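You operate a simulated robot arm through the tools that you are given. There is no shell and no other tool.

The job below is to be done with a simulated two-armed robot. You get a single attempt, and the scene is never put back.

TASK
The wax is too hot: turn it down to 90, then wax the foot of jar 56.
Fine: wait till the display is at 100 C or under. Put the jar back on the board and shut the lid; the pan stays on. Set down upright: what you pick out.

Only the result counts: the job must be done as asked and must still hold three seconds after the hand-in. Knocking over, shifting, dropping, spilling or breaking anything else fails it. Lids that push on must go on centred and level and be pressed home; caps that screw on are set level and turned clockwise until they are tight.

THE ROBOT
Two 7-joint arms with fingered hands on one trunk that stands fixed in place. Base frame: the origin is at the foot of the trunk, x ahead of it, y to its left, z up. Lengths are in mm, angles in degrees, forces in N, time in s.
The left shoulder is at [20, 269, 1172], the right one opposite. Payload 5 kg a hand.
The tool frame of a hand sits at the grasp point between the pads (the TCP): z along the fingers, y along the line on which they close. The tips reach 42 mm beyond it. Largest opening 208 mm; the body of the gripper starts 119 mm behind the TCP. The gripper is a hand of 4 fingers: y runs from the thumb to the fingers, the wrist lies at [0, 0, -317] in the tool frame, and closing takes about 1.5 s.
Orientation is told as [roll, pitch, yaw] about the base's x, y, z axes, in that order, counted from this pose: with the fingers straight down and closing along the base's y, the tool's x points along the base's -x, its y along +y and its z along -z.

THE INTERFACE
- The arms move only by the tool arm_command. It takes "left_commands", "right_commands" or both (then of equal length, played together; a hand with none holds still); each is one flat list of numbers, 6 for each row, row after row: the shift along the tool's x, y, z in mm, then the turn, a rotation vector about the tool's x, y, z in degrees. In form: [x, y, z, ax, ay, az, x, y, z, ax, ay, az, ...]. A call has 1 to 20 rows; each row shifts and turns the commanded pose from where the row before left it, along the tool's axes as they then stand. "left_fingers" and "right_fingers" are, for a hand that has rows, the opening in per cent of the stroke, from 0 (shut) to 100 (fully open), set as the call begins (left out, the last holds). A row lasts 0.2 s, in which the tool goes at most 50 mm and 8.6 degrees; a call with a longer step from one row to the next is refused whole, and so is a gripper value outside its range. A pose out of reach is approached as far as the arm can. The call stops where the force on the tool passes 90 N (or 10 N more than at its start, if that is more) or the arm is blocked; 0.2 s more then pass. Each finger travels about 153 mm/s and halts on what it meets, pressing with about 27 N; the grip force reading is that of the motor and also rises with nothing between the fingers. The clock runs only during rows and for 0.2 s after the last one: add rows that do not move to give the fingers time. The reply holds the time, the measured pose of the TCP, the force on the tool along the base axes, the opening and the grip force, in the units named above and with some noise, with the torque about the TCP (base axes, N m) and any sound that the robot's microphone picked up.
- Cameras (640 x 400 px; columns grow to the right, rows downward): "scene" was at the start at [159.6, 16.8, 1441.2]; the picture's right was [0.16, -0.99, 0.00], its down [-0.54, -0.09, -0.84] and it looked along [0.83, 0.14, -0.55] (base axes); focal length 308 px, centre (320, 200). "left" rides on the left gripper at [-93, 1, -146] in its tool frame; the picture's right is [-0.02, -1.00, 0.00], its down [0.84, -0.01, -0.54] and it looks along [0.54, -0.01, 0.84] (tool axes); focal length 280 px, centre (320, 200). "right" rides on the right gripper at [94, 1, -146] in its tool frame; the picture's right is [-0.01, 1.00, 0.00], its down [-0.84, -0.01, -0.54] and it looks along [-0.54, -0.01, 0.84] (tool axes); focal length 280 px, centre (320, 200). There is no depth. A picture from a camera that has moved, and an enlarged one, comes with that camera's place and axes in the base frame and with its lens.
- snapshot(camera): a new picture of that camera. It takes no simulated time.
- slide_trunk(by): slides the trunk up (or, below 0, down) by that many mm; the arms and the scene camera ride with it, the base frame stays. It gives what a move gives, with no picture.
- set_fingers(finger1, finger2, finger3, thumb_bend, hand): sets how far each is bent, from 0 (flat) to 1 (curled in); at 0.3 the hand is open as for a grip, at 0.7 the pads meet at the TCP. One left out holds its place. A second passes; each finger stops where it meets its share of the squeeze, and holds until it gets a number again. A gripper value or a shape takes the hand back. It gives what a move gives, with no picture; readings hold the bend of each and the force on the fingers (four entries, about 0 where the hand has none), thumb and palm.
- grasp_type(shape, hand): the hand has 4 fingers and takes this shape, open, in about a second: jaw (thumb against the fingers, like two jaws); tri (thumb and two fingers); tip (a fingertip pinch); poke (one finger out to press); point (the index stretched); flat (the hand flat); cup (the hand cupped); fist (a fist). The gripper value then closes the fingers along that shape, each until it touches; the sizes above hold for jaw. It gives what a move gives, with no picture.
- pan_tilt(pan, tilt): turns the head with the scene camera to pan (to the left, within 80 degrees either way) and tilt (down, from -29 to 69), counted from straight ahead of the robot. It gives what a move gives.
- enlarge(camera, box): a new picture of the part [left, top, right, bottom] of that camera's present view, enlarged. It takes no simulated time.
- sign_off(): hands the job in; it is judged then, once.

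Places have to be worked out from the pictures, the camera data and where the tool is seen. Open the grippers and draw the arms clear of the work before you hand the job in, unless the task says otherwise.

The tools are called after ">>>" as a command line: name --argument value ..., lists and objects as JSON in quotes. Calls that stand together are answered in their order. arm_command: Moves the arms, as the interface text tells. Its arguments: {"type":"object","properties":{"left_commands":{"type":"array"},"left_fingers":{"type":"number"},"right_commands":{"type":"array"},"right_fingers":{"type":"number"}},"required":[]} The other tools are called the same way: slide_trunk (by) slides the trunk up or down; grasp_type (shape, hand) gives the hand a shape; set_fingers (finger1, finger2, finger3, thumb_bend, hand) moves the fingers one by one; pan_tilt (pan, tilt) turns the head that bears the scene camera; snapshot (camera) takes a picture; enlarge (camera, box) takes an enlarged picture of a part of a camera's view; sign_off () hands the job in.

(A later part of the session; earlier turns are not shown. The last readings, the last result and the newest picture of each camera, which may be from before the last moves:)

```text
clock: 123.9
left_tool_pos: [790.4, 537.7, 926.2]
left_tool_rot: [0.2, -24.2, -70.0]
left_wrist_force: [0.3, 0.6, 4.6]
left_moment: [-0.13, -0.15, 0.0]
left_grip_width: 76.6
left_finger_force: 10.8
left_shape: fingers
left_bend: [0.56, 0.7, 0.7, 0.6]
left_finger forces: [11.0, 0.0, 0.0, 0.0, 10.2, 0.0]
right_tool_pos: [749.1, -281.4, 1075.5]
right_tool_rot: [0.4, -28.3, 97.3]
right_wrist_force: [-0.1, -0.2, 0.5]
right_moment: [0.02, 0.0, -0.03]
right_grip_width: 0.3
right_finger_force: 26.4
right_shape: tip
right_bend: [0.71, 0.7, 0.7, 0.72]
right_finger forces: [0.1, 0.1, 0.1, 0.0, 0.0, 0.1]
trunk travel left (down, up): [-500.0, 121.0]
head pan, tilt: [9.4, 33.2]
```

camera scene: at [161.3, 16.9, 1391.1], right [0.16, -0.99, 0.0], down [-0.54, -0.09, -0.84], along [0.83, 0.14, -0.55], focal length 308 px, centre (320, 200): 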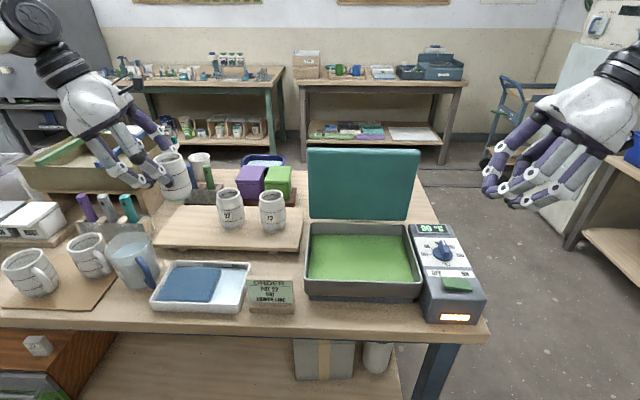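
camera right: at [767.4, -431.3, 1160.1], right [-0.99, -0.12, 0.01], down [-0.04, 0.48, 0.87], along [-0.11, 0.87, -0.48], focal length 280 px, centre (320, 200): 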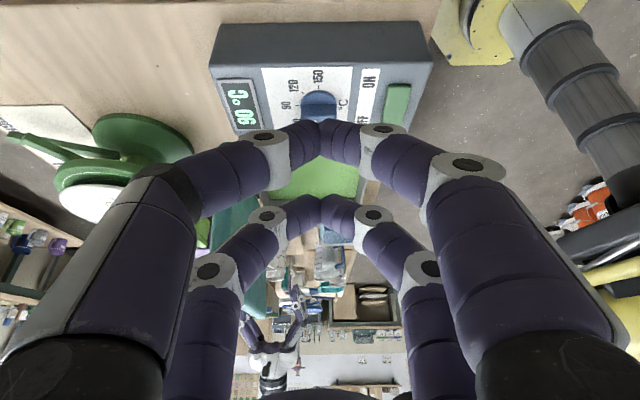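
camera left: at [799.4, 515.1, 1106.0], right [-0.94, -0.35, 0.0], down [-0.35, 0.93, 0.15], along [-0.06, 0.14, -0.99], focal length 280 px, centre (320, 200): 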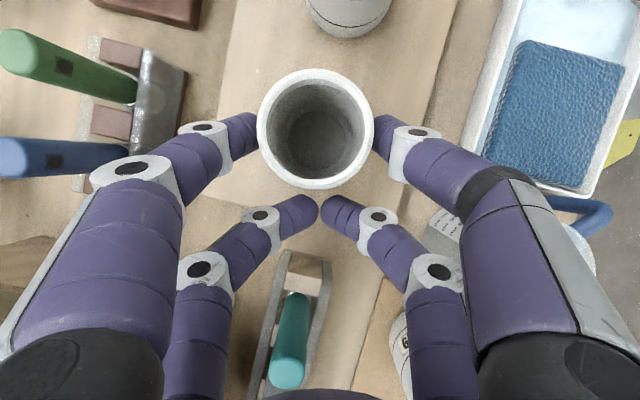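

The jar has touched down (+4.6 N). I relax the grip gently and then open both fingers evenly.

>>> set_fingers --hand "left" --finger1 0.57 --thumb_bend 0.59

>>> set_fingers --hand "left" --finger1 0.54 --thumb_bend 0.56

>>> set_fingers --hand "left" --finger1 0.5 --thumb_bend 0.52

>>> snapshot --camera "left"

>>> enlarge --camera "scene" --box '[130, 160, 230, 235]'

```text
clock: 124.9
left_tool_pos: [790.5, 538.7, 924.6]
left_tool_rot: [0.0, -24.1, -70.1]
left_wrist_force: [-0.6, -1.4, 3.3]
left_moment: [-0.17, -0.03, -0.04]
left_grip_width: 78.9
left_finger_force: 2.5
left_shape: fingers
left_bend: [0.55, 0.7, 0.7, 0.58]
left_finger forces: [2.2, 0.0, 0.0, 0.0, 3.1, 0.0]
right_tool_pos: [748.4, -280.2, 1076.1]
right_tool_rot: [0.5, -28.4, 97.3]
right_wrist_force: [0.2, -0.7, 0.5]
right_moment: [0.0, 0.03, -0.04]
right_grip_width: 0.5
right_finger_force: 27.1
right_shape: tip
right_bend: [0.71, 0.7, 0.7, 0.72]
right_finger forces: [0.0, 0.0, 0.0, 0.1, 0.0, 0.1]
trunk travel left (down, up): [-500.0, 121.0]
head pan, tilt: [9.4, 33.2]
```

```text
clock: 125.9
left_tool_pos: [789.5, 538.5, 925.9]
left_tool_rot: [0.1, -24.2, -70.1]
left_wrist_force: [0.1, 0.5, -0.3]
left_moment: [0.05, 0.0, 0.01]
left_grip_width: 85.5
left_finger_force: 0.0
left_shape: fingers
left_bend: [0.54, 0.7, 0.7, 0.56]
left_finger forces: [0.0, 0.0, 0.0, 0.0, 0.0, 0.1]
right_tool_pos: [748.6, -280.3, 1076.2]
right_tool_rot: [0.5, -28.2, 97.2]
right_wrist_force: [-0.1, 0.3, -0.5]
right_moment: [0.0, -0.01, -0.02]
right_grip_width: 0.3
right_finger_force: 26.7
right_shape: tip
right_bend: [0.71, 0.7, 0.7, 0.72]
right_finger forces: [0.0, 0.0, 0.0, 0.0, 0.0, 0.0]
trunk travel left (down, up): [-500.0, 121.0]
head pan, tilt: [9.4, 33.2]
```

```text
clock: 126.9
left_tool_pos: [789.6, 537.5, 925.0]
left_tool_rot: [0.1, -24.1, -70.0]
left_wrist_force: [0.1, 0.6, -1.3]
left_moment: [0.0, 0.0, -0.01]
left_grip_width: 107.1
left_finger_force: 0.1
left_shape: fingers
left_bend: [0.5, 0.7, 0.7, 0.52]
left_finger forces: [0.1, 0.0, 0.0, 0.0, 0.0, 0.0]
right_tool_pos: [748.8, -280.3, 1076.8]
right_tool_rot: [0.5, -28.4, 97.2]
right_wrist_force: [-0.3, 0.2, 0.5]
right_moment: [-0.01, -0.03, -0.01]
right_grip_width: 0.4
right_finger_force: 27.1
right_shape: tip
right_bend: [0.71, 0.7, 0.7, 0.72]
right_finger forces: [0.0, 0.0, 0.0, 0.1, 0.0, 0.0]
trunk travel left (down, up): [-500.0, 121.0]
head pan, tilt: [9.4, 33.2]
```

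```text
taken
camera left: at [799.2, 514.2, 1097.1], right [-0.94, -0.35, 0.0], down [-0.35, 0.93, 0.15], along [-0.06, 0.14, -0.99], focal length 280 px, centre (320, 200)
```

left: 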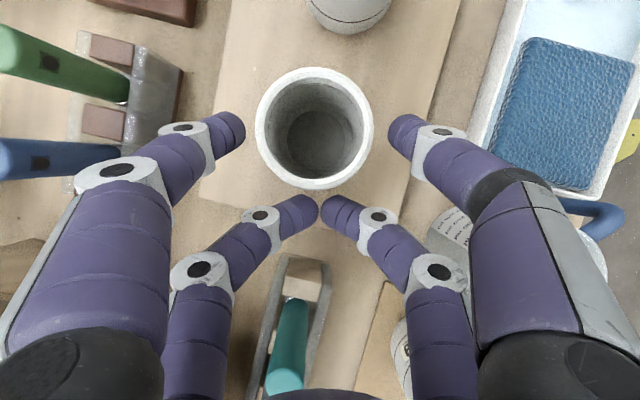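

```text
5.33 times, centred on (180, 198) of scene
camera zoom: at [161.1, 16.8, 1391.1], right [0.16, -0.99, 0.0], down [-0.54, -0.09, -0.84], along [0.83, 0.14, -0.55], focal length 1644 px, centre (1067, 213)
```

zoom: 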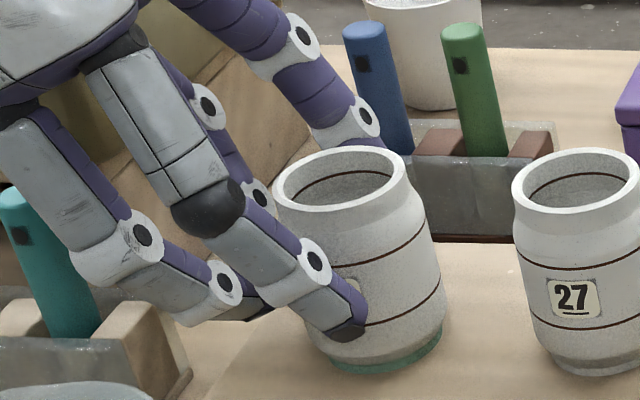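

The jar stands upright with its waxed foot and the fingers are clear. I raise the left hand straight up 130 mm.

>>> arm_command --left_commands '[-4.4, 0, -9.9, 0, 0, 0, -8.9, 0, -19.8, 0, 0, 0, -8.9, 0, -19.8, 0, 0, 0, -8.9, 0, -19.8, 0, 0, 0, -8.9, 0, -19.8, 0, 0, 0, -8.9, 0, -19.8, 0, 0, 0, -4.4, 0, -9.9, 0, 0, 0, 0, 0, 0, 0, 0, 0]'

>>> snapshot --camera "left"

>>> snapshot --camera "scene"

>>> enlarge --camera "scene" --box '[130, 160, 230, 235]'

```text
clock: 128.7
left_tool_pos: [789.1, 537.8, 1054.4]
left_tool_rot: [0.1, -24.1, -70.0]
left_wrist_force: [0.9, 0.4, -0.3]
left_moment: [0.02, 0.01, -0.02]
left_grip_width: 107.0
left_finger_force: 0.1
left_shape: fingers
left_bend: [0.5, 0.7, 0.7, 0.52]
left_finger forces: [0.0, 0.0, 0.0, 0.1, 0.1, 0.0]
right_tool_pos: [749.5, -279.7, 1075.5]
right_tool_rot: [0.5, -28.4, 97.2]
right_wrist_force: [0.7, 0.3, -0.4]
right_moment: [0.02, 0.03, 0.02]
right_grip_width: 0.2
right_finger_force: 27.2
right_shape: tip
right_bend: [0.71, 0.7, 0.7, 0.72]
right_finger forces: [0.0, 0.0, 0.0, 0.0, 0.0, 0.0]
trunk travel left (down, up): [-500.0, 121.0]
head pan, tilt: [9.4, 33.2]
```

```text
taken
camera left: at [798.3, 512.9, 1226.8], right [-0.94, -0.35, 0.0], down [-0.35, 0.93, 0.15], along [-0.06, 0.14, -0.99], focal length 280 px, centre (320, 200)
```

left: 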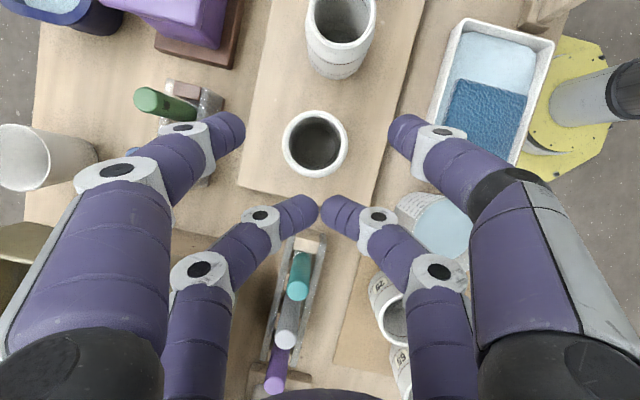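

```text
taken
camera scene: at [161.2, 16.9, 1391.0], right [0.16, -0.99, 0.0], down [-0.54, -0.09, -0.84], along [0.83, 0.14, -0.55], focal length 308 px, centre (320, 200)
```

scene: 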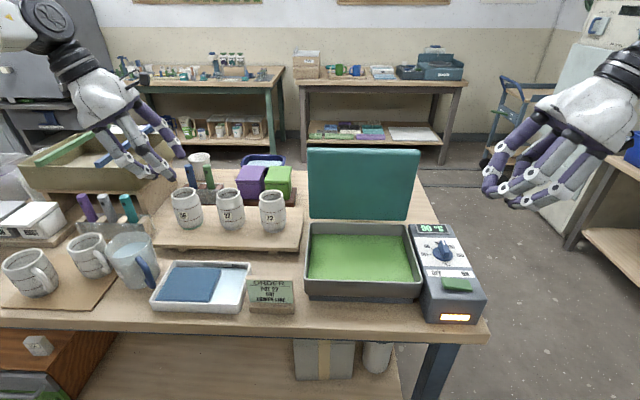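

```text
5.33 times, centred on (180, 198) of scene
camera zoom: at [161.2, 16.9, 1391.0], right [0.16, -0.99, 0.0], down [-0.54, -0.09, -0.84], along [0.83, 0.14, -0.55], focal length 1644 px, centre (1067, 213)
```

zoom: 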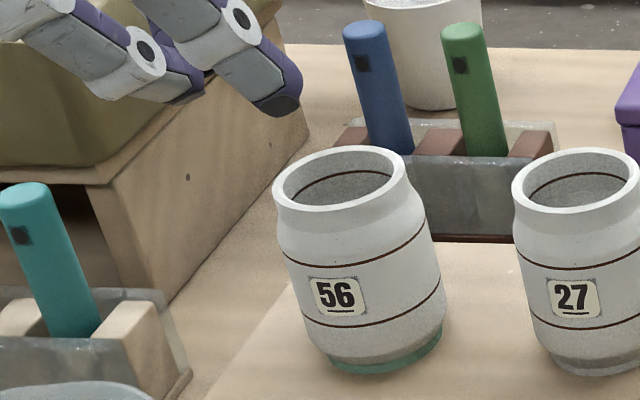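

Jar 56 is back on the board, upright with the waxed foot. Next is the lid: I retract the left hand, and try the "point" shape on the right hand (in free air) since a straight finger could reach between the handle bar and the lid to let it down gently.

>>> arm_command --left_commands '[0.1, -38.5, -13.2, 0, 0, 0, 0.1, -38.5, -13.2, 0, 0, 0, 0.1, -38.5, -13.2, 0, 0, 0, 0.1, -38.5, -13.2, 0, 0, 0, 0.1, -38.5, -13.2, 0, 0, 0, 0, 0, 0, 0, 0, 0]'

>>> grasp_type --hand "right" --shape "point"

>>> snapshot --camera "right"

>>> enlarge --camera "scene" --box '[440, 30, 640, 230]'

```text
clock: 130.1
left_tool_pos: [599.1, 494.9, 1113.8]
left_tool_rot: [0.1, -24.0, -70.1]
left_wrist_force: [0.2, 0.2, -0.5]
left_moment: [-0.04, 0.0, 0.01]
left_grip_width: 107.5
left_finger_force: 0.1
left_shape: fingers
left_bend: [0.5, 0.7, 0.7, 0.52]
left_finger forces: [0.0, 0.0, 0.0, 0.0, 0.0, 0.1]
right_tool_pos: [748.4, -280.8, 1076.4]
right_tool_rot: [0.5, -28.4, 97.2]
right_wrist_force: [0.9, 0.3, 0.3]
right_moment: [-0.02, -0.03, -0.04]
right_grip_width: 0.4
right_finger_force: 27.3
right_shape: tip
right_bend: [0.71, 0.7, 0.7, 0.72]
right_finger forces: [0.0, 0.1, 0.0, 0.1, 0.0, 0.0]
trunk travel left (down, up): [-500.0, 121.0]
head pan, tilt: [9.4, 33.2]
```

```text
clock: 131.0
left_tool_pos: [599.2, 494.7, 1114.5]
left_tool_rot: [0.0, -24.1, -70.1]
left_wrist_force: [-0.8, -0.5, 0.1]
left_moment: [-0.01, 0.0, -0.01]
left_grip_width: 107.3
left_finger_force: 0.0
left_shape: fingers
left_bend: [0.5, 0.7, 0.7, 0.52]
left_finger forces: [0.0, 0.0, 0.0, 0.1, 0.0, 0.1]
right_tool_pos: [748.2, -280.7, 1077.5]
right_tool_rot: [0.4, -28.4, 97.2]
right_wrist_force: [0.2, -0.3, -0.5]
right_moment: [0.03, -0.13, -0.07]
right_grip_width: 0.0
right_finger_force: 0.0
right_shape: point
right_bend: [0.7, 1.0, 1.0, 0.39]
right_finger forces: [0.1, 0.0, 0.1, 0.0, 0.1, 0.0]
trunk travel left (down, up): [-500.0, 121.0]
head pan, tilt: [9.4, 33.2]
```

```text
taken
camera right: at [767.1, -431.4, 1160.4], right [-0.99, -0.12, 0.01], down [-0.04, 0.48, 0.87], along [-0.11, 0.87, -0.48], focal length 280 px, centre (320, 200)
```

right: 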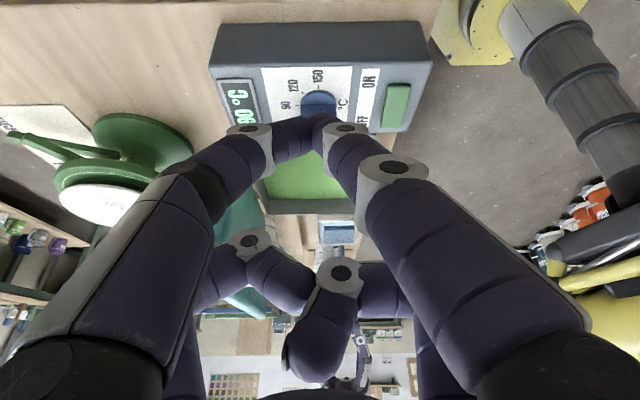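

```text
2.00 times, centred on (540, 130) of scene
camera zoom: at [160.9, 16.9, 1391.1], right [0.16, -0.99, 0.0], down [-0.54, -0.09, -0.84], along [0.83, 0.14, -0.55], focal length 616 px, centre (-120, 340)
```

zoom: 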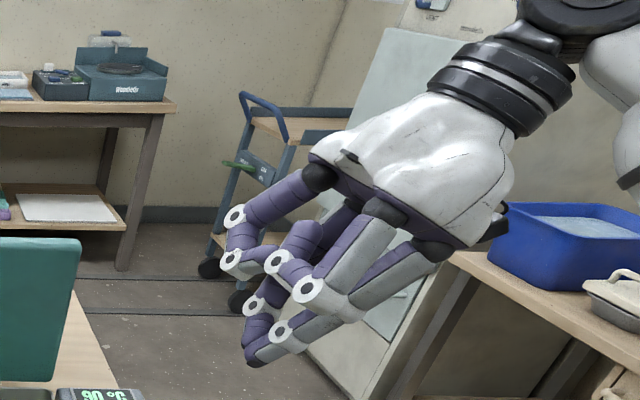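

"Point" curls finger2/3 away but the index still bends inward. I try the "flat" and "poke" shapes to see whether a straight finger is available.

>>> grasp_type --hand "right" --shape "poke"

>>> snapshot --camera "right"

>>> grasp_type --hand "right" --shape "flat"

>>> snapshot --camera "right"

>>> enlarge --camera "scene" --box '[440, 30, 640, 230]'

```text
clock: 131.9
left_tool_pos: [598.8, 495.5, 1114.2]
left_tool_rot: [0.1, -24.1, -70.0]
left_wrist_force: [0.7, 0.2, -1.0]
left_moment: [-0.06, -0.04, 0.01]
left_grip_width: 107.3
left_finger_force: 0.0
left_shape: fingers
left_bend: [0.5, 0.7, 0.7, 0.52]
left_finger forces: [0.0, 0.1, 0.1, 0.0, 0.0, 0.0]
right_tool_pos: [748.1, -279.9, 1075.2]
right_tool_rot: [0.5, -28.3, 97.2]
right_wrist_force: [0.6, -0.4, -1.0]
right_moment: [0.02, 0.02, 0.0]
right_grip_width: 0.0
right_finger_force: 0.0
right_shape: poke
right_bend: [1.0, 1.0, 1.0, 0.33]
right_finger forces: [0.0, 0.0, 0.1, 0.0, 0.0, 0.0]
trunk travel left (down, up): [-500.0, 121.0]
head pan, tilt: [9.4, 33.2]
```

```text
taken
camera right: at [767.3, -431.4, 1160.1], right [-0.99, -0.12, 0.01], down [-0.04, 0.48, 0.87], along [-0.11, 0.87, -0.48], focal length 280 px, centre (320, 200)
```

right: 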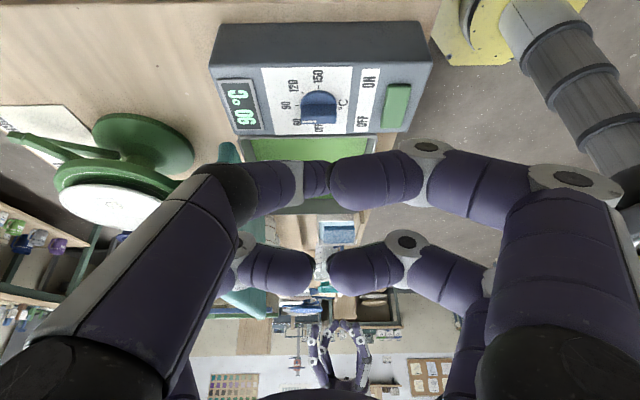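

```text
clock: 132.8
left_tool_pos: [598.5, 494.8, 1114.5]
left_tool_rot: [0.2, -24.1, -70.0]
left_wrist_force: [-0.5, 0.4, -0.4]
left_moment: [-0.03, 0.0, 0.02]
left_grip_width: 107.5
left_finger_force: 0.0
left_shape: fingers
left_bend: [0.5, 0.7, 0.7, 0.52]
left_finger forces: [0.0, 0.0, 0.0, 0.0, 0.0, 0.0]
right_tool_pos: [749.4, -279.8, 1076.4]
right_tool_rot: [0.5, -28.4, 97.3]
right_wrist_force: [0.5, 0.5, -0.3]
right_moment: [0.05, 0.01, 0.04]
right_grip_width: 0.0
right_finger_force: 0.0
right_shape: flat
right_bend: [0.7, 0.7, 0.7, 0.64]
right_finger forces: [0.0, 0.1, 0.0, 0.0, 0.1, 0.0]
trunk travel left (down, up): [-500.0, 121.0]
head pan, tilt: [9.4, 33.2]
```

```text
taken
camera right: at [767.2, -431.4, 1160.3], right [-0.99, -0.12, 0.01], down [-0.04, 0.48, 0.87], along [-0.11, 0.87, -0.48], focal length 280 px, centre (320, 200)
```

right: 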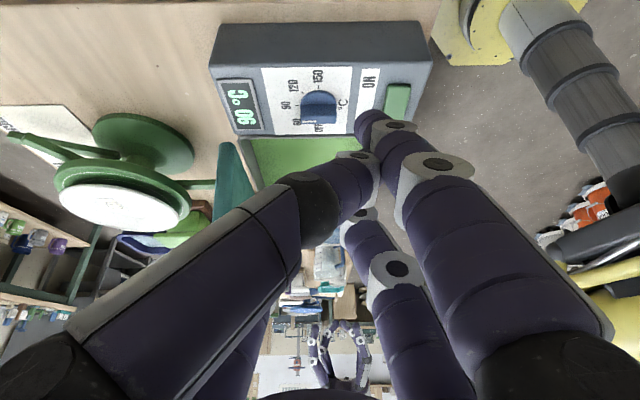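

```text
2.00 times, centred on (540, 130) of scene
camera zoom: at [161.0, 16.8, 1391.1], right [0.16, -0.99, 0.0], down [-0.54, -0.09, -0.84], along [0.83, 0.14, -0.55], focal length 616 px, centre (-120, 340)
```

zoom: 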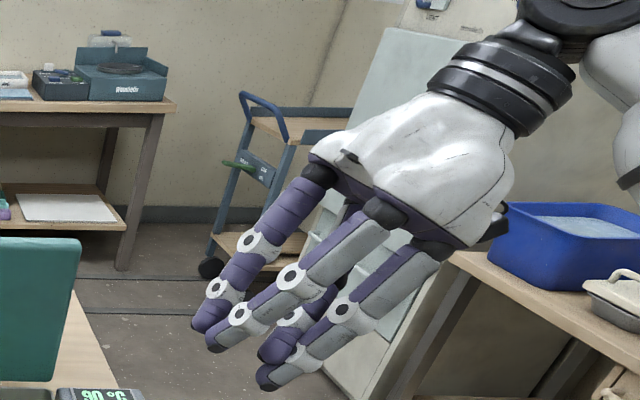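

None gives a truly straight free finger. Safer plan: the left hand supports the lid from its inner left edge while the right hand nudges it off vertical from behind; then the right re-grips the bar at mid-angle and lowers it. First I reset both hands to jaw and raise the trunk back by 120 mm.

>>> grasp_type --hand "right" --shape "jaw"

>>> grasp_type --hand "left" --shape "jaw"

>>> slide_trunk --by 120

>>> arm_command --left_commands '[0, 0, 0, 0, 0, 0, 0, 0, 0, 0, 0, 0, 0, 0, 0, 0, 0, 0, 0, 0, 0, 0, 0, 0, 0, 0, 0, 0, 0, 0, 0, 0, 0, 0, 0, 0, 0, 0, 0, 0, 0, 0]' --right_commands '[0, 0, 0, 0, 0, 0, 0, 0, 0, 0, 0, 0, 0, 0, 0, 0, 0, 0, 0, 0, 0, 0, 0, 0, 0, 0, 0, 0, 0, 0, 0, 0, 0, 0, 0, 0, 0, 0, 0, 0, 0, 0]' --left_fingers 0 --right_fingers 0

>>> snapshot --camera "scene"

>>> snapshot --camera "left"

```text
clock: 133.7
left_tool_pos: [599.2, 495.6, 1114.4]
left_tool_rot: [0.0, -24.0, -70.0]
left_wrist_force: [0.9, -0.2, -0.3]
left_moment: [0.02, 0.02, 0.0]
left_grip_width: 107.3
left_finger_force: 0.0
left_shape: fingers
left_bend: [0.5, 0.7, 0.7, 0.52]
left_finger forces: [0.0, 0.0, 0.0, 0.0, 0.0, 0.0]
right_tool_pos: [748.6, -280.8, 1077.1]
right_tool_rot: [0.6, -28.4, 97.2]
right_wrist_force: [-0.5, 0.3, -0.1]
right_moment: [0.0, 0.03, 0.02]
right_grip_width: 208.2
right_finger_force: 0.0
right_shape: jaw
right_bend: [0.3, 0.3, 0.3, 0.3]
right_finger forces: [0.0, 0.1, 0.1, 0.0, 0.1, 0.1]
trunk travel left (down, up): [-500.0, 121.0]
head pan, tilt: [9.4, 33.2]
```

```text
clock: 134.6
left_tool_pos: [598.3, 495.1, 1114.0]
left_tool_rot: [0.1, -24.1, -70.1]
left_wrist_force: [-0.5, -0.1, 0.1]
left_moment: [0.01, -0.03, -0.01]
left_grip_width: 207.8
left_finger_force: 0.1
left_shape: jaw
left_bend: [0.3, 0.3, 0.3, 0.3]
left_finger forces: [0.1, 0.1, 0.1, 0.0, 0.1, 0.0]
right_tool_pos: [748.8, -280.1, 1075.6]
right_tool_rot: [0.5, -28.5, 97.2]
right_wrist_force: [-0.1, 0.2, 0.4]
right_moment: [0.0, 0.01, 0.03]
right_grip_width: 208.1
right_finger_force: 0.0
right_shape: jaw
right_bend: [0.3, 0.3, 0.3, 0.3]
right_finger forces: [0.0, 0.0, 0.1, 0.1, 0.0, 0.0]
trunk travel left (down, up): [-500.0, 121.0]
head pan, tilt: [9.4, 33.2]
```

```text
clock: 136.1
left_tool_pos: [599.6, 497.9, 1234.0]
left_tool_rot: [0.2, -24.1, -70.1]
left_wrist_force: [-1.0, 0.4, -0.2]
left_moment: [-0.01, 0.04, -0.02]
left_grip_width: 208.1
left_finger_force: 0.1
left_shape: jaw
left_bend: [0.3, 0.3, 0.3, 0.3]
left_finger forces: [0.0, 0.1, 0.1, 0.0, 0.0, 0.0]
right_tool_pos: [748.8, -280.3, 1195.0]
right_tool_rot: [0.5, -28.3, 97.1]
right_wrist_force: [0.0, 0.5, -0.6]
right_moment: [0.01, 0.04, 0.02]
right_grip_width: 208.0
right_finger_force: 0.0
right_shape: jaw
right_bend: [0.3, 0.3, 0.3, 0.3]
right_finger forces: [0.0, 0.0, 0.1, 0.0, 0.0, 0.0]
trunk travel left (down, up): [-620.0, 1.0]
head pan, tilt: [9.4, 33.2]
```

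```text
clock: 137.7
left_tool_pos: [597.5, 498.0, 1235.5]
left_tool_rot: [0.2, -24.1, -70.1]
left_wrist_force: [-0.3, 0.5, 1.0]
left_moment: [-0.02, -0.04, 0.05]
left_grip_width: 0.0
left_finger_force: 26.8
left_shape: jaw
left_bend: [0.7, 0.7, 0.7, 0.7]
left_finger forces: [0.0, 0.0, 0.1, 0.0, 0.0, 0.0]
right_tool_pos: [748.7, -280.4, 1196.2]
right_tool_rot: [0.5, -28.4, 97.2]
right_wrist_force: [0.3, -0.1, 0.2]
right_moment: [-0.01, -0.02, -0.06]
right_grip_width: 0.1
right_finger_force: 26.8
right_shape: jaw
right_bend: [0.7, 0.7, 0.7, 0.7]
right_finger forces: [0.0, 0.0, 0.0, 0.0, 0.0, 0.0]
trunk travel left (down, up): [-620.0, 1.0]
head pan, tilt: [9.4, 33.2]
```

```text
taken
camera scene: at [158.6, 16.8, 1511.4], right [0.16, -0.99, 0.0], down [-0.54, -0.09, -0.84], along [0.83, 0.14, -0.55], focal length 308 px, centre (320, 200)
```

scene: 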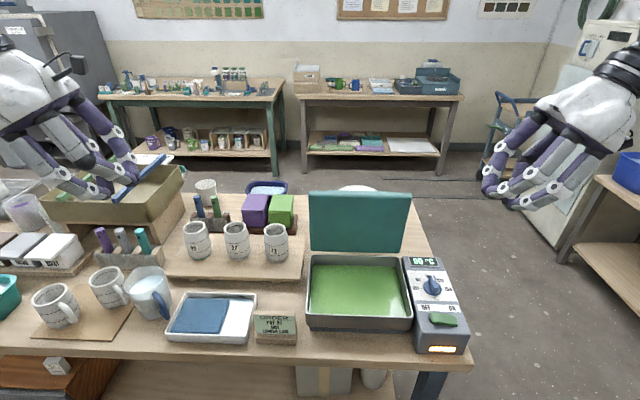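

```text
taken
camera left: at [608.2, 473.7, 1407.4], right [-0.94, -0.35, 0.0], down [-0.35, 0.93, 0.15], along [-0.06, 0.14, -0.99], focal length 280 px, centre (320, 200)
```

left: 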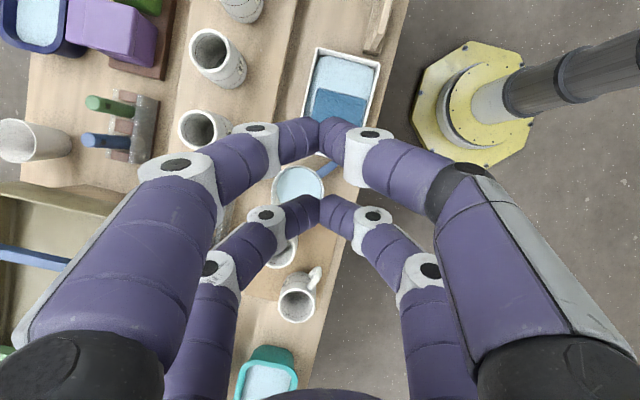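

The lid is standing at roughly vertical (top edge z≈1102, x≈812-835). I bring the closed left hand in front of the lid's left edge (knuckles ~15 mm before its inner face).

>>> arm_command --left_commands '[-27.8, -2.1, 34.4, 0, 0, 0, -27.8, -2.1, 34.4, 0, 0, 0, -27.8, -2.1, 34.4, 0, 0, 0, -27.8, -2.1, 34.4, 0, 0, 0, -27.8, -2.1, 34.4, 0, 0, 0, -27.8, -2.1, 34.4, 0, 0, 0, -27.8, -2.1, 34.4, 0, 0, 0, -27.8, -2.1, 34.4, 0, 0, 0, -27.8, -2.1, 34.4, 0, 0, 0, 0, 0, 0, 0, 0, 0]'

>>> snapshot --camera "left"

>>> snapshot --camera "scene"

```text
clock: 139.9
left_tool_pos: [698.7, 158.3, 1054.9]
left_tool_rot: [0.1, -24.2, -70.2]
left_wrist_force: [-0.5, 0.8, 0.7]
left_moment: [-0.01, -0.05, 0.04]
left_grip_width: 0.1
left_finger_force: 26.1
left_shape: jaw
left_bend: [0.7, 0.7, 0.7, 0.7]
left_finger forces: [0.1, 0.1, 0.1, 0.0, 0.0, 0.0]
right_tool_pos: [748.0, -280.3, 1196.1]
right_tool_rot: [0.3, -28.5, 97.2]
right_wrist_force: [-0.6, -0.5, 0.7]
right_moment: [-0.06, -0.07, -0.06]
right_grip_width: 0.0
right_finger_force: 26.8
right_shape: jaw
right_bend: [0.7, 0.7, 0.7, 0.7]
right_finger forces: [0.1, 0.1, 0.0, 0.1, 0.1, 0.0]
trunk travel left (down, up): [-620.0, 1.0]
head pan, tilt: [9.4, 33.2]
```

```text
taken
camera left: at [708.3, 133.9, 1227.3], right [-0.94, -0.35, 0.0], down [-0.35, 0.93, 0.15], along [-0.06, 0.14, -0.99], focal length 280 px, centre (320, 200)
```

left: 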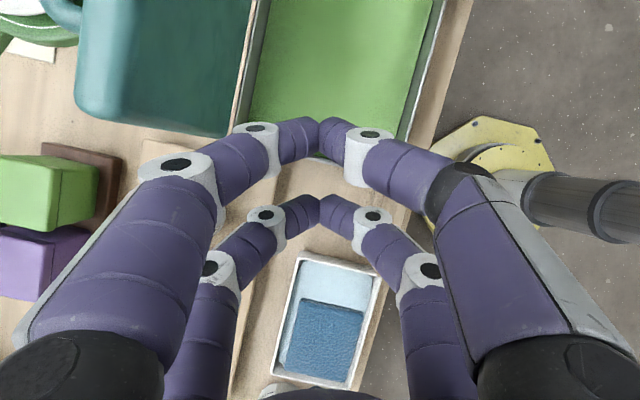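

```text
taken
camera scene: at [157.5, 16.9, 1511.7], right [0.16, -0.99, 0.0], down [-0.54, -0.09, -0.84], along [0.83, 0.14, -0.55], focal length 308 px, centre (320, 200)
```

scene: 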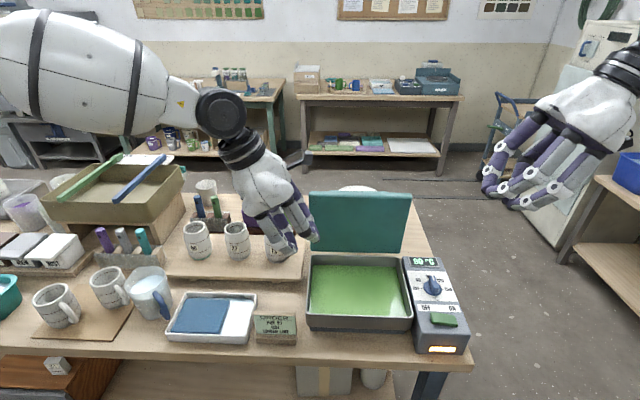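

I move the last bit to the support position just in front of the lid's inner left margin.

>>> arm_command --left_commands '[-14.2, -0.4, 17.3, 0, 0, 0, -14.3, -0.4, 17.4, 0, 0, 0, 0, 0, 0, 0, 0, 0]'

>>> snapshot --camera "left"

>>> enlarge --camera "scene" --box '[230, 130, 430, 330]'

```text
clock: 140.7
left_tool_pos: [713.3, 119.5, 1035.1]
left_tool_rot: [0.2, -24.0, -70.0]
left_wrist_force: [-0.6, 1.1, -0.1]
left_moment: [0.0, 0.0, 0.01]
left_grip_width: 0.0
left_finger_force: 26.8
left_shape: jaw
left_bend: [0.7, 0.7, 0.7, 0.7]
left_finger forces: [0.0, 0.1, 0.0, 0.1, 0.0, 0.0]
right_tool_pos: [747.3, -279.5, 1197.0]
right_tool_rot: [0.4, -28.3, 97.3]
right_wrist_force: [-0.3, 0.8, 0.2]
right_moment: [-0.05, -0.04, -0.03]
right_grip_width: 0.0
right_finger_force: 26.9
right_shape: jaw
right_bend: [0.7, 0.7, 0.7, 0.7]
right_finger forces: [0.0, 0.1, 0.0, 0.1, 0.0, 0.0]
trunk travel left (down, up): [-620.0, 1.0]
head pan, tilt: [9.4, 33.2]
```

```text
taken
camera left: at [722.1, 94.3, 1207.5], right [-0.94, -0.35, 0.0], down [-0.35, 0.93, 0.15], along [-0.06, 0.14, -0.99], focal length 280 px, centre (320, 200)
```

left: 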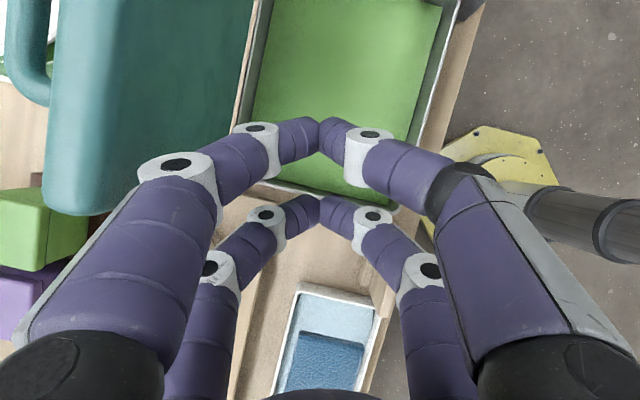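

```text
2.00 times, centred on (330, 230) of scene
camera zoom: at [157.9, 17.0, 1511.6], right [0.16, -0.99, 0.0], down [-0.54, -0.09, -0.84], along [0.83, 0.14, -0.55], focal length 616 px, centre (300, 140)
```

zoom: 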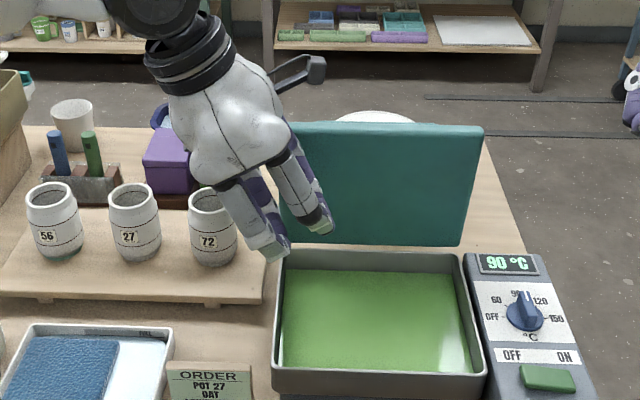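

Left knuckles stand just in front of the lid. Now I bring the right hand around behind the lid, above its top edge.

>>> arm_command --right_commands '[-6.65, -35.5, 3.6, 0, 0, 0, -6.65, -35.5, 3.6, 0, 0, 0, -6.65, -35.5, 3.6, 0, 0, 0, -6.65, -35.5, 3.6, 0, 0, 0, -34.9, -5.1, 18.9, 0, 0, 0, -34.9, -5.1, 18.9, 0, 0, 0, -34.9, -5.1, 18.9, 0, 0, 0, -34.9, -5.1, 18.9, 0, 0, 0, -34.9, -5.1, 18.9, 0, 0, 0, 0, 0, 0, 0, 0, 0]'

>>> snapshot --camera "right"

>>> snapshot --camera "scene"

```text
clock: 142.9
left_tool_pos: [713.0, 115.6, 1034.5]
left_tool_rot: [0.2, -24.0, -70.3]
left_wrist_force: [0.1, -0.7, -0.8]
left_moment: [0.13, -0.02, -0.03]
left_grip_width: 0.1
left_finger_force: 27.4
left_shape: jaw
left_bend: [0.7, 0.7, 0.7, 0.7]
left_finger forces: [0.1, 0.0, 0.1, 0.0, 0.0, 0.0]
right_tool_pos: [884.3, -33.4, 1192.1]
right_tool_rot: [0.6, -28.6, 97.2]
right_wrist_force: [0.0, -0.7, -0.2]
right_moment: [0.13, 0.0, -0.02]
right_grip_width: 0.0
right_finger_force: 27.3
right_shape: jaw
right_bend: [0.7, 0.7, 0.7, 0.7]
right_finger forces: [0.0, 0.0, 0.0, 0.0, 0.0, 0.1]
trunk travel left (down, up): [-620.0, 1.0]
head pan, tilt: [9.4, 33.2]
```

```text
taken
camera right: at [903.1, -184.0, 1276.3], right [-0.99, -0.12, 0.01], down [-0.04, 0.48, 0.88], along [-0.11, 0.87, -0.48], focal length 280 px, centre (320, 200)
```

right: 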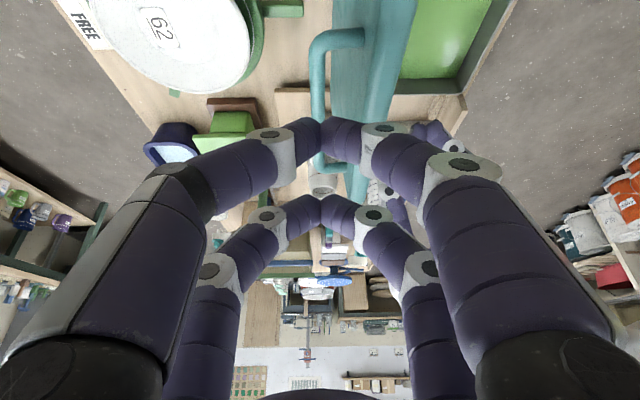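

```text
taken
camera scene: at [158.6, 15.8, 1511.4], right [0.16, -0.99, 0.0], down [-0.54, -0.09, -0.84], along [0.83, 0.14, -0.55], focal length 308 px, centre (320, 200)
```

scene: 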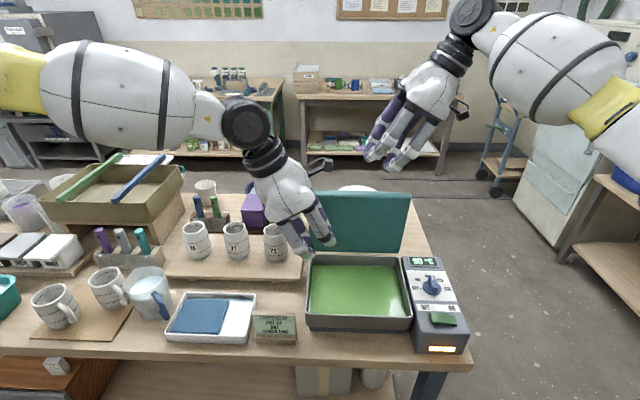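

The bar lies at x≈885 and the lid's rear top edge at x≈855. I lower the right fingertips to just under the lid's top-edge height (above the bar).

>>> arm_command --right_commands '[7.2, 0, 13.3, 0, 0, 0, 7.2, 0, 13.3, 0, 0, 0, 7.2, 0, 13.3, 0, 0, 0, 0, 0, 0, 0, 0, 0]'

>>> snapshot --camera "right"

>>> enlarge --camera "scene" --box '[280, 110, 480, 270]'

```text
clock: 143.9
left_tool_pos: [712.9, 119.2, 1034.8]
left_tool_rot: [0.1, -24.2, -70.2]
left_wrist_force: [-0.1, -0.1, 0.1]
left_moment: [-0.01, -0.02, 0.04]
left_grip_width: 0.1
left_finger_force: 26.9
left_shape: jaw
left_bend: [0.7, 0.7, 0.7, 0.7]
left_finger forces: [0.0, 0.1, 0.0, 0.1, 0.0, 0.1]
right_tool_pos: [885.9, -31.2, 1151.5]
right_tool_rot: [0.4, -28.4, 97.3]
right_wrist_force: [1.0, 0.2, 1.0]
right_moment: [-0.03, -0.06, -0.02]
right_grip_width: 0.0
right_finger_force: 26.7
right_shape: jaw
right_bend: [0.7, 0.7, 0.7, 0.7]
right_finger forces: [0.1, 0.0, 0.0, 0.0, 0.0, 0.0]
trunk travel left (down, up): [-620.0, 1.0]
head pan, tilt: [9.4, 33.2]
```

```text
taken
camera right: at [903.3, -181.9, 1234.7], right [-0.99, -0.12, 0.01], down [-0.04, 0.48, 0.87], along [-0.11, 0.87, -0.48], focal length 280 px, centre (320, 200)
```

right: 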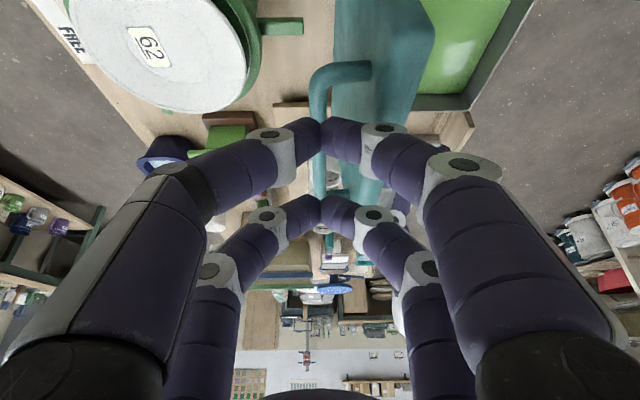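

```text
2.50 times, centred on (380, 190) of scene
camera zoom: at [158.2, 17.0, 1511.5], right [0.16, -0.99, 0.0], down [-0.54, -0.09, -0.84], along [0.83, 0.14, -0.55], focal length 770 px, centre (170, 225)
```

zoom: 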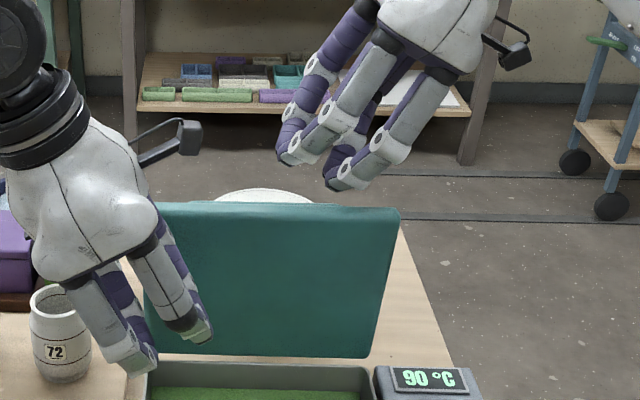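

Tips are still level with the lid's top edge. I lower 9 mm more and then push toward the robot in small steps.

>>> arm_command --right_commands '[4.3, 0, 7.9, 0, 0, 0, 0, 5, 0, 0, 0, 0, 0, 5, 0, 0, 0, 0, 0, 5, 0, 0, 0, 0, 0, 0, 0, 0, 0, 0]'

>>> snapshot --camera "right"

>>> enlarge --camera "scene" --box '[280, 110, 480, 270]'

```text
clock: 145.1
left_tool_pos: [713.3, 118.4, 1034.9]
left_tool_rot: [0.1, -24.1, -70.0]
left_wrist_force: [0.6, -0.5, 1.3]
left_moment: [-0.01, 0.03, 0.02]
left_grip_width: 0.1
left_finger_force: 27.2
left_shape: jaw
left_bend: [0.7, 0.7, 0.7, 0.7]
left_finger forces: [0.0, 0.1, 0.1, 0.1, 0.0, 0.0]
right_tool_pos: [869.2, -33.9, 1141.6]
right_tool_rot: [0.4, -28.4, 97.2]
right_wrist_force: [-0.4, -0.2, 1.3]
right_moment: [0.0, 0.04, 0.0]
right_grip_width: 0.1
right_finger_force: 28.1
right_shape: jaw
right_bend: [0.7, 0.7, 0.7, 0.7]
right_finger forces: [0.0, 0.0, 0.0, 0.0, 0.1, 0.1]
trunk travel left (down, up): [-620.0, 1.0]
head pan, tilt: [9.4, 33.2]
```

```text
taken
camera right: at [888.0, -185.1, 1224.9], right [-0.99, -0.12, 0.01], down [-0.04, 0.48, 0.87], along [-0.11, 0.87, -0.48], focal length 280 px, centre (320, 200)
```

right: 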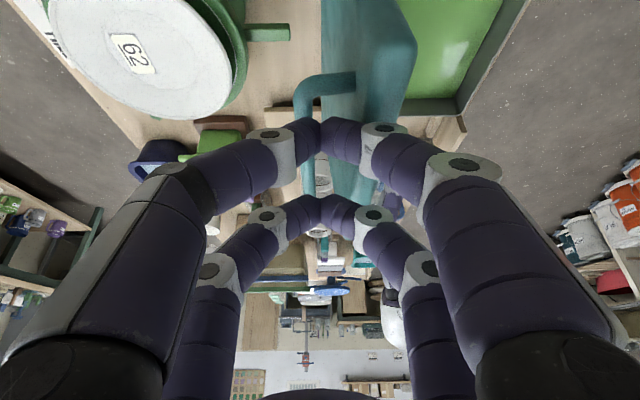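

```text
2.50 times, centred on (380, 190) of scene
camera zoom: at [158.7, 16.9, 1511.4], right [0.16, -0.99, 0.0], down [-0.54, -0.09, -0.84], along [0.83, 0.14, -0.55], focal length 770 px, centre (170, 225)
```

zoom: 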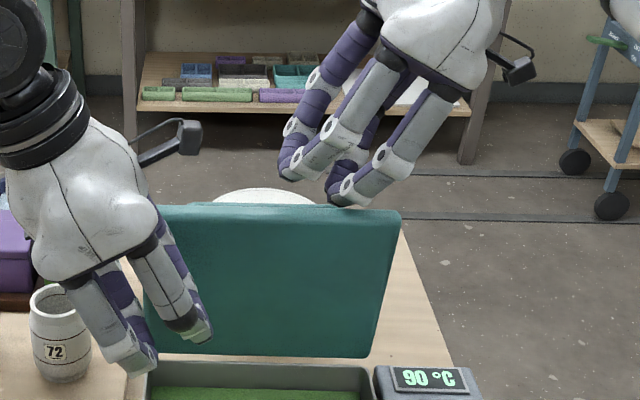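

No contact yet; the tips are in the space just behind the lid. I keep pushing gently.

>>> arm_command --right_commands '[0, 4, 0, 0, 0, 0, 0, 4, 0, 0, 0, 0, 0, 4, 0, 0, 0, 0, 0, 0, 0, 0, 0, 0]'

>>> enlarge --camera "scene" --box '[280, 110, 480, 270]'

```text
clock: 146.1
left_tool_pos: [712.8, 118.6, 1034.7]
left_tool_rot: [0.0, -24.1, -70.0]
left_wrist_force: [-2.3, -0.3, -0.9]
left_moment: [-0.01, -0.1, 0.03]
left_grip_width: 0.0
left_finger_force: 27.1
left_shape: jaw
left_bend: [0.7, 0.7, 0.7, 0.7]
left_finger forces: [1.9, 0.0, 0.0, 0.1, 0.0, 0.0]
right_tool_pos: [857.6, -34.5, 1140.3]
right_tool_rot: [0.5, -28.4, 97.4]
right_wrist_force: [1.7, 1.4, 1.0]
right_moment: [0.01, -0.03, 0.06]
right_grip_width: 0.0
right_finger_force: 26.8
right_shape: jaw
right_bend: [0.7, 0.7, 0.7, 0.7]
right_finger forces: [0.0, 0.0, 0.0, 0.0, 0.0, 0.1]
trunk travel left (down, up): [-620.0, 1.0]
head pan, tilt: [9.4, 33.2]
```

```text
2.50 times, centred on (380, 190) of scene
camera zoom: at [158.4, 16.9, 1511.5], right [0.16, -0.99, 0.0], down [-0.54, -0.09, -0.84], along [0.83, 0.14, -0.55], focal length 770 px, centre (170, 225)
```

zoom: 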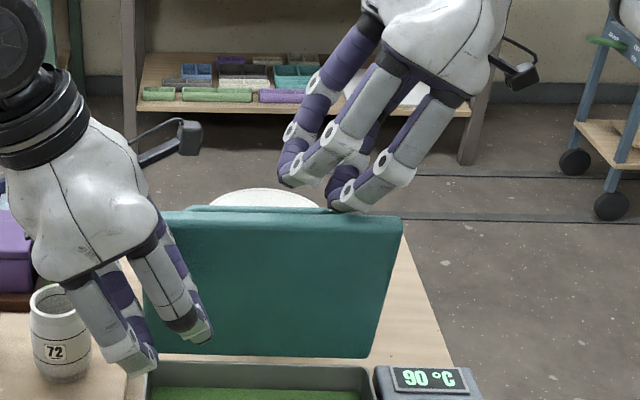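

The lid now leans against the left knuckles (finger1 1.9 N, -2.3 N on the wrist). I retreat the left hand slowly toward the robot so the lid follows it down.

>>> arm_command --left_commands '[1, -4.9, -0.45, 0, 0, 0, 1, -4.9, -0.45, 0, 0, 0, 1, -4.9, -0.45, 0, 0, 0, 1, -4.9, -0.45, 0, 0, 0, 0, 0, 0, 0, 0, 0]'

>>> enlarge --camera "scene" --box '[280, 110, 480, 270]'

>>> snapshot --camera "left"

```text
clock: 147.3
left_tool_pos: [696.1, 116.7, 1034.9]
left_tool_rot: [0.1, -24.2, -70.1]
left_wrist_force: [0.7, 0.4, -0.2]
left_moment: [-0.01, 0.0, -0.03]
left_grip_width: 0.1
left_finger_force: 27.0
left_shape: jaw
left_bend: [0.7, 0.7, 0.7, 0.7]
left_finger forces: [0.2, 0.1, 0.0, 0.1, 0.1, 0.1]
right_tool_pos: [857.9, -34.8, 1141.1]
right_tool_rot: [0.5, -28.4, 97.2]
right_wrist_force: [-0.5, 0.4, 0.7]
right_moment: [-0.03, -0.02, -0.02]
right_grip_width: 0.0
right_finger_force: 27.1
right_shape: jaw
right_bend: [0.7, 0.7, 0.7, 0.7]
right_finger forces: [0.0, 0.0, 0.0, 0.0, 0.1, 0.0]
trunk travel left (down, up): [-620.0, 1.0]
head pan, tilt: [9.4, 33.2]
```

```text
2.50 times, centred on (380, 190) of scene
camera zoom: at [158.6, 16.8, 1511.4], right [0.16, -0.99, 0.0], down [-0.54, -0.09, -0.84], along [0.83, 0.14, -0.55], focal length 770 px, centre (170, 225)
```

zoom: 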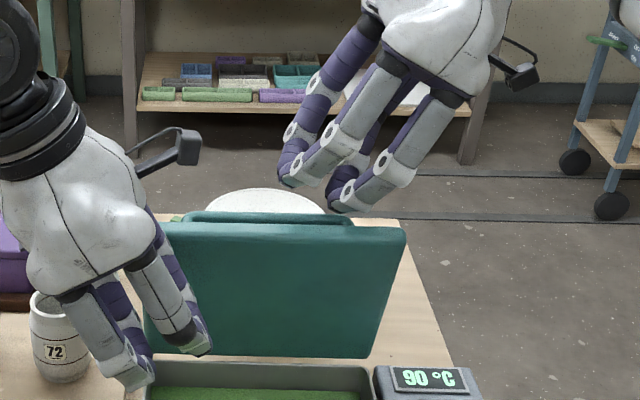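

```text
taken
camera left: at [704.8, 92.7, 1207.3], right [-0.94, -0.35, 0.0], down [-0.35, 0.93, 0.15], along [-0.06, 0.14, -0.99], focal length 280 px, centre (320, 200)
```

left: 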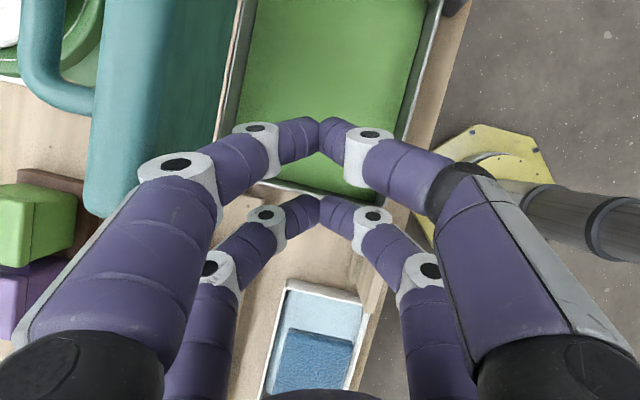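

The lid follows the left hand down (now ~77°). I continue retreating in small steps.

>>> arm_command --left_commands '[1, -4.9, -0.45, 0, 0, 0, 1, -4.9, -0.45, 0, 0, 0, 1, -4.9, -0.45, 0, 0, 0, 1, -4.9, -0.45, 0, 0, 0, 0, 0, 0, 0, 0, 0, 0, 0, 0, 0, 0, 0]'

>>> enlarge --camera "scene" --box '[280, 110, 480, 270]'

>>> snapshot --camera "left"

```text
clock: 148.7
left_tool_pos: [676.6, 114.5, 1036.0]
left_tool_rot: [0.1, -24.1, -70.0]
left_wrist_force: [0.6, -0.2, 0.0]
left_moment: [0.02, -0.08, -0.01]
left_grip_width: 0.0
left_finger_force: 26.8
left_shape: jaw
left_bend: [0.7, 0.7, 0.7, 0.7]
left_finger forces: [0.9, 0.0, 0.0, 0.0, 0.1, 0.0]
right_tool_pos: [858.2, -34.7, 1140.2]
right_tool_rot: [0.5, -28.4, 97.2]
right_wrist_force: [-0.5, -0.4, 0.6]
right_moment: [-0.01, 0.0, 0.01]
right_grip_width: 0.0
right_finger_force: 27.0
right_shape: jaw
right_bend: [0.7, 0.7, 0.7, 0.7]
right_finger forces: [0.0, 0.0, 0.1, 0.0, 0.0, 0.1]
trunk travel left (down, up): [-620.0, 1.0]
head pan, tilt: [9.4, 33.2]
```

```text
2.50 times, centred on (380, 190) of scene
camera zoom: at [158.5, 16.8, 1511.4], right [0.16, -0.99, 0.0], down [-0.54, -0.09, -0.84], along [0.83, 0.14, -0.55], focal length 770 px, centre (170, 225)
```

zoom: 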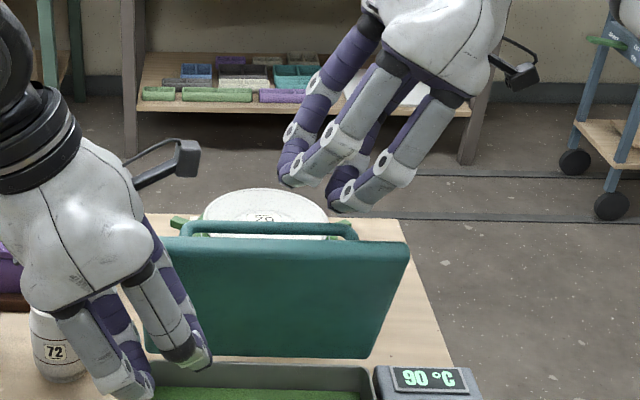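

```text
taken
camera left: at [684.8, 90.6, 1207.8], right [-0.94, -0.35, 0.0], down [-0.35, 0.93, 0.15], along [-0.06, 0.14, -0.99], focal length 280 px, centre (320, 200)
```

left: 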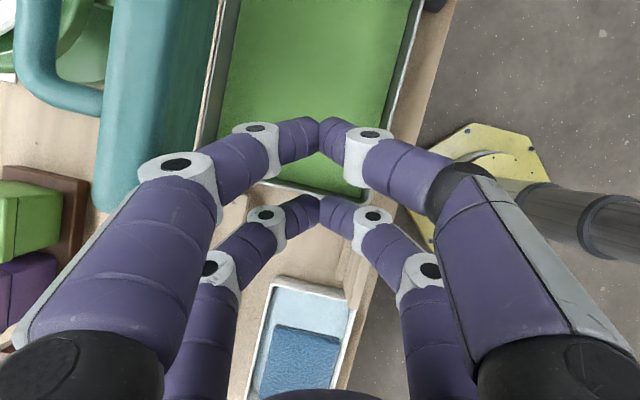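

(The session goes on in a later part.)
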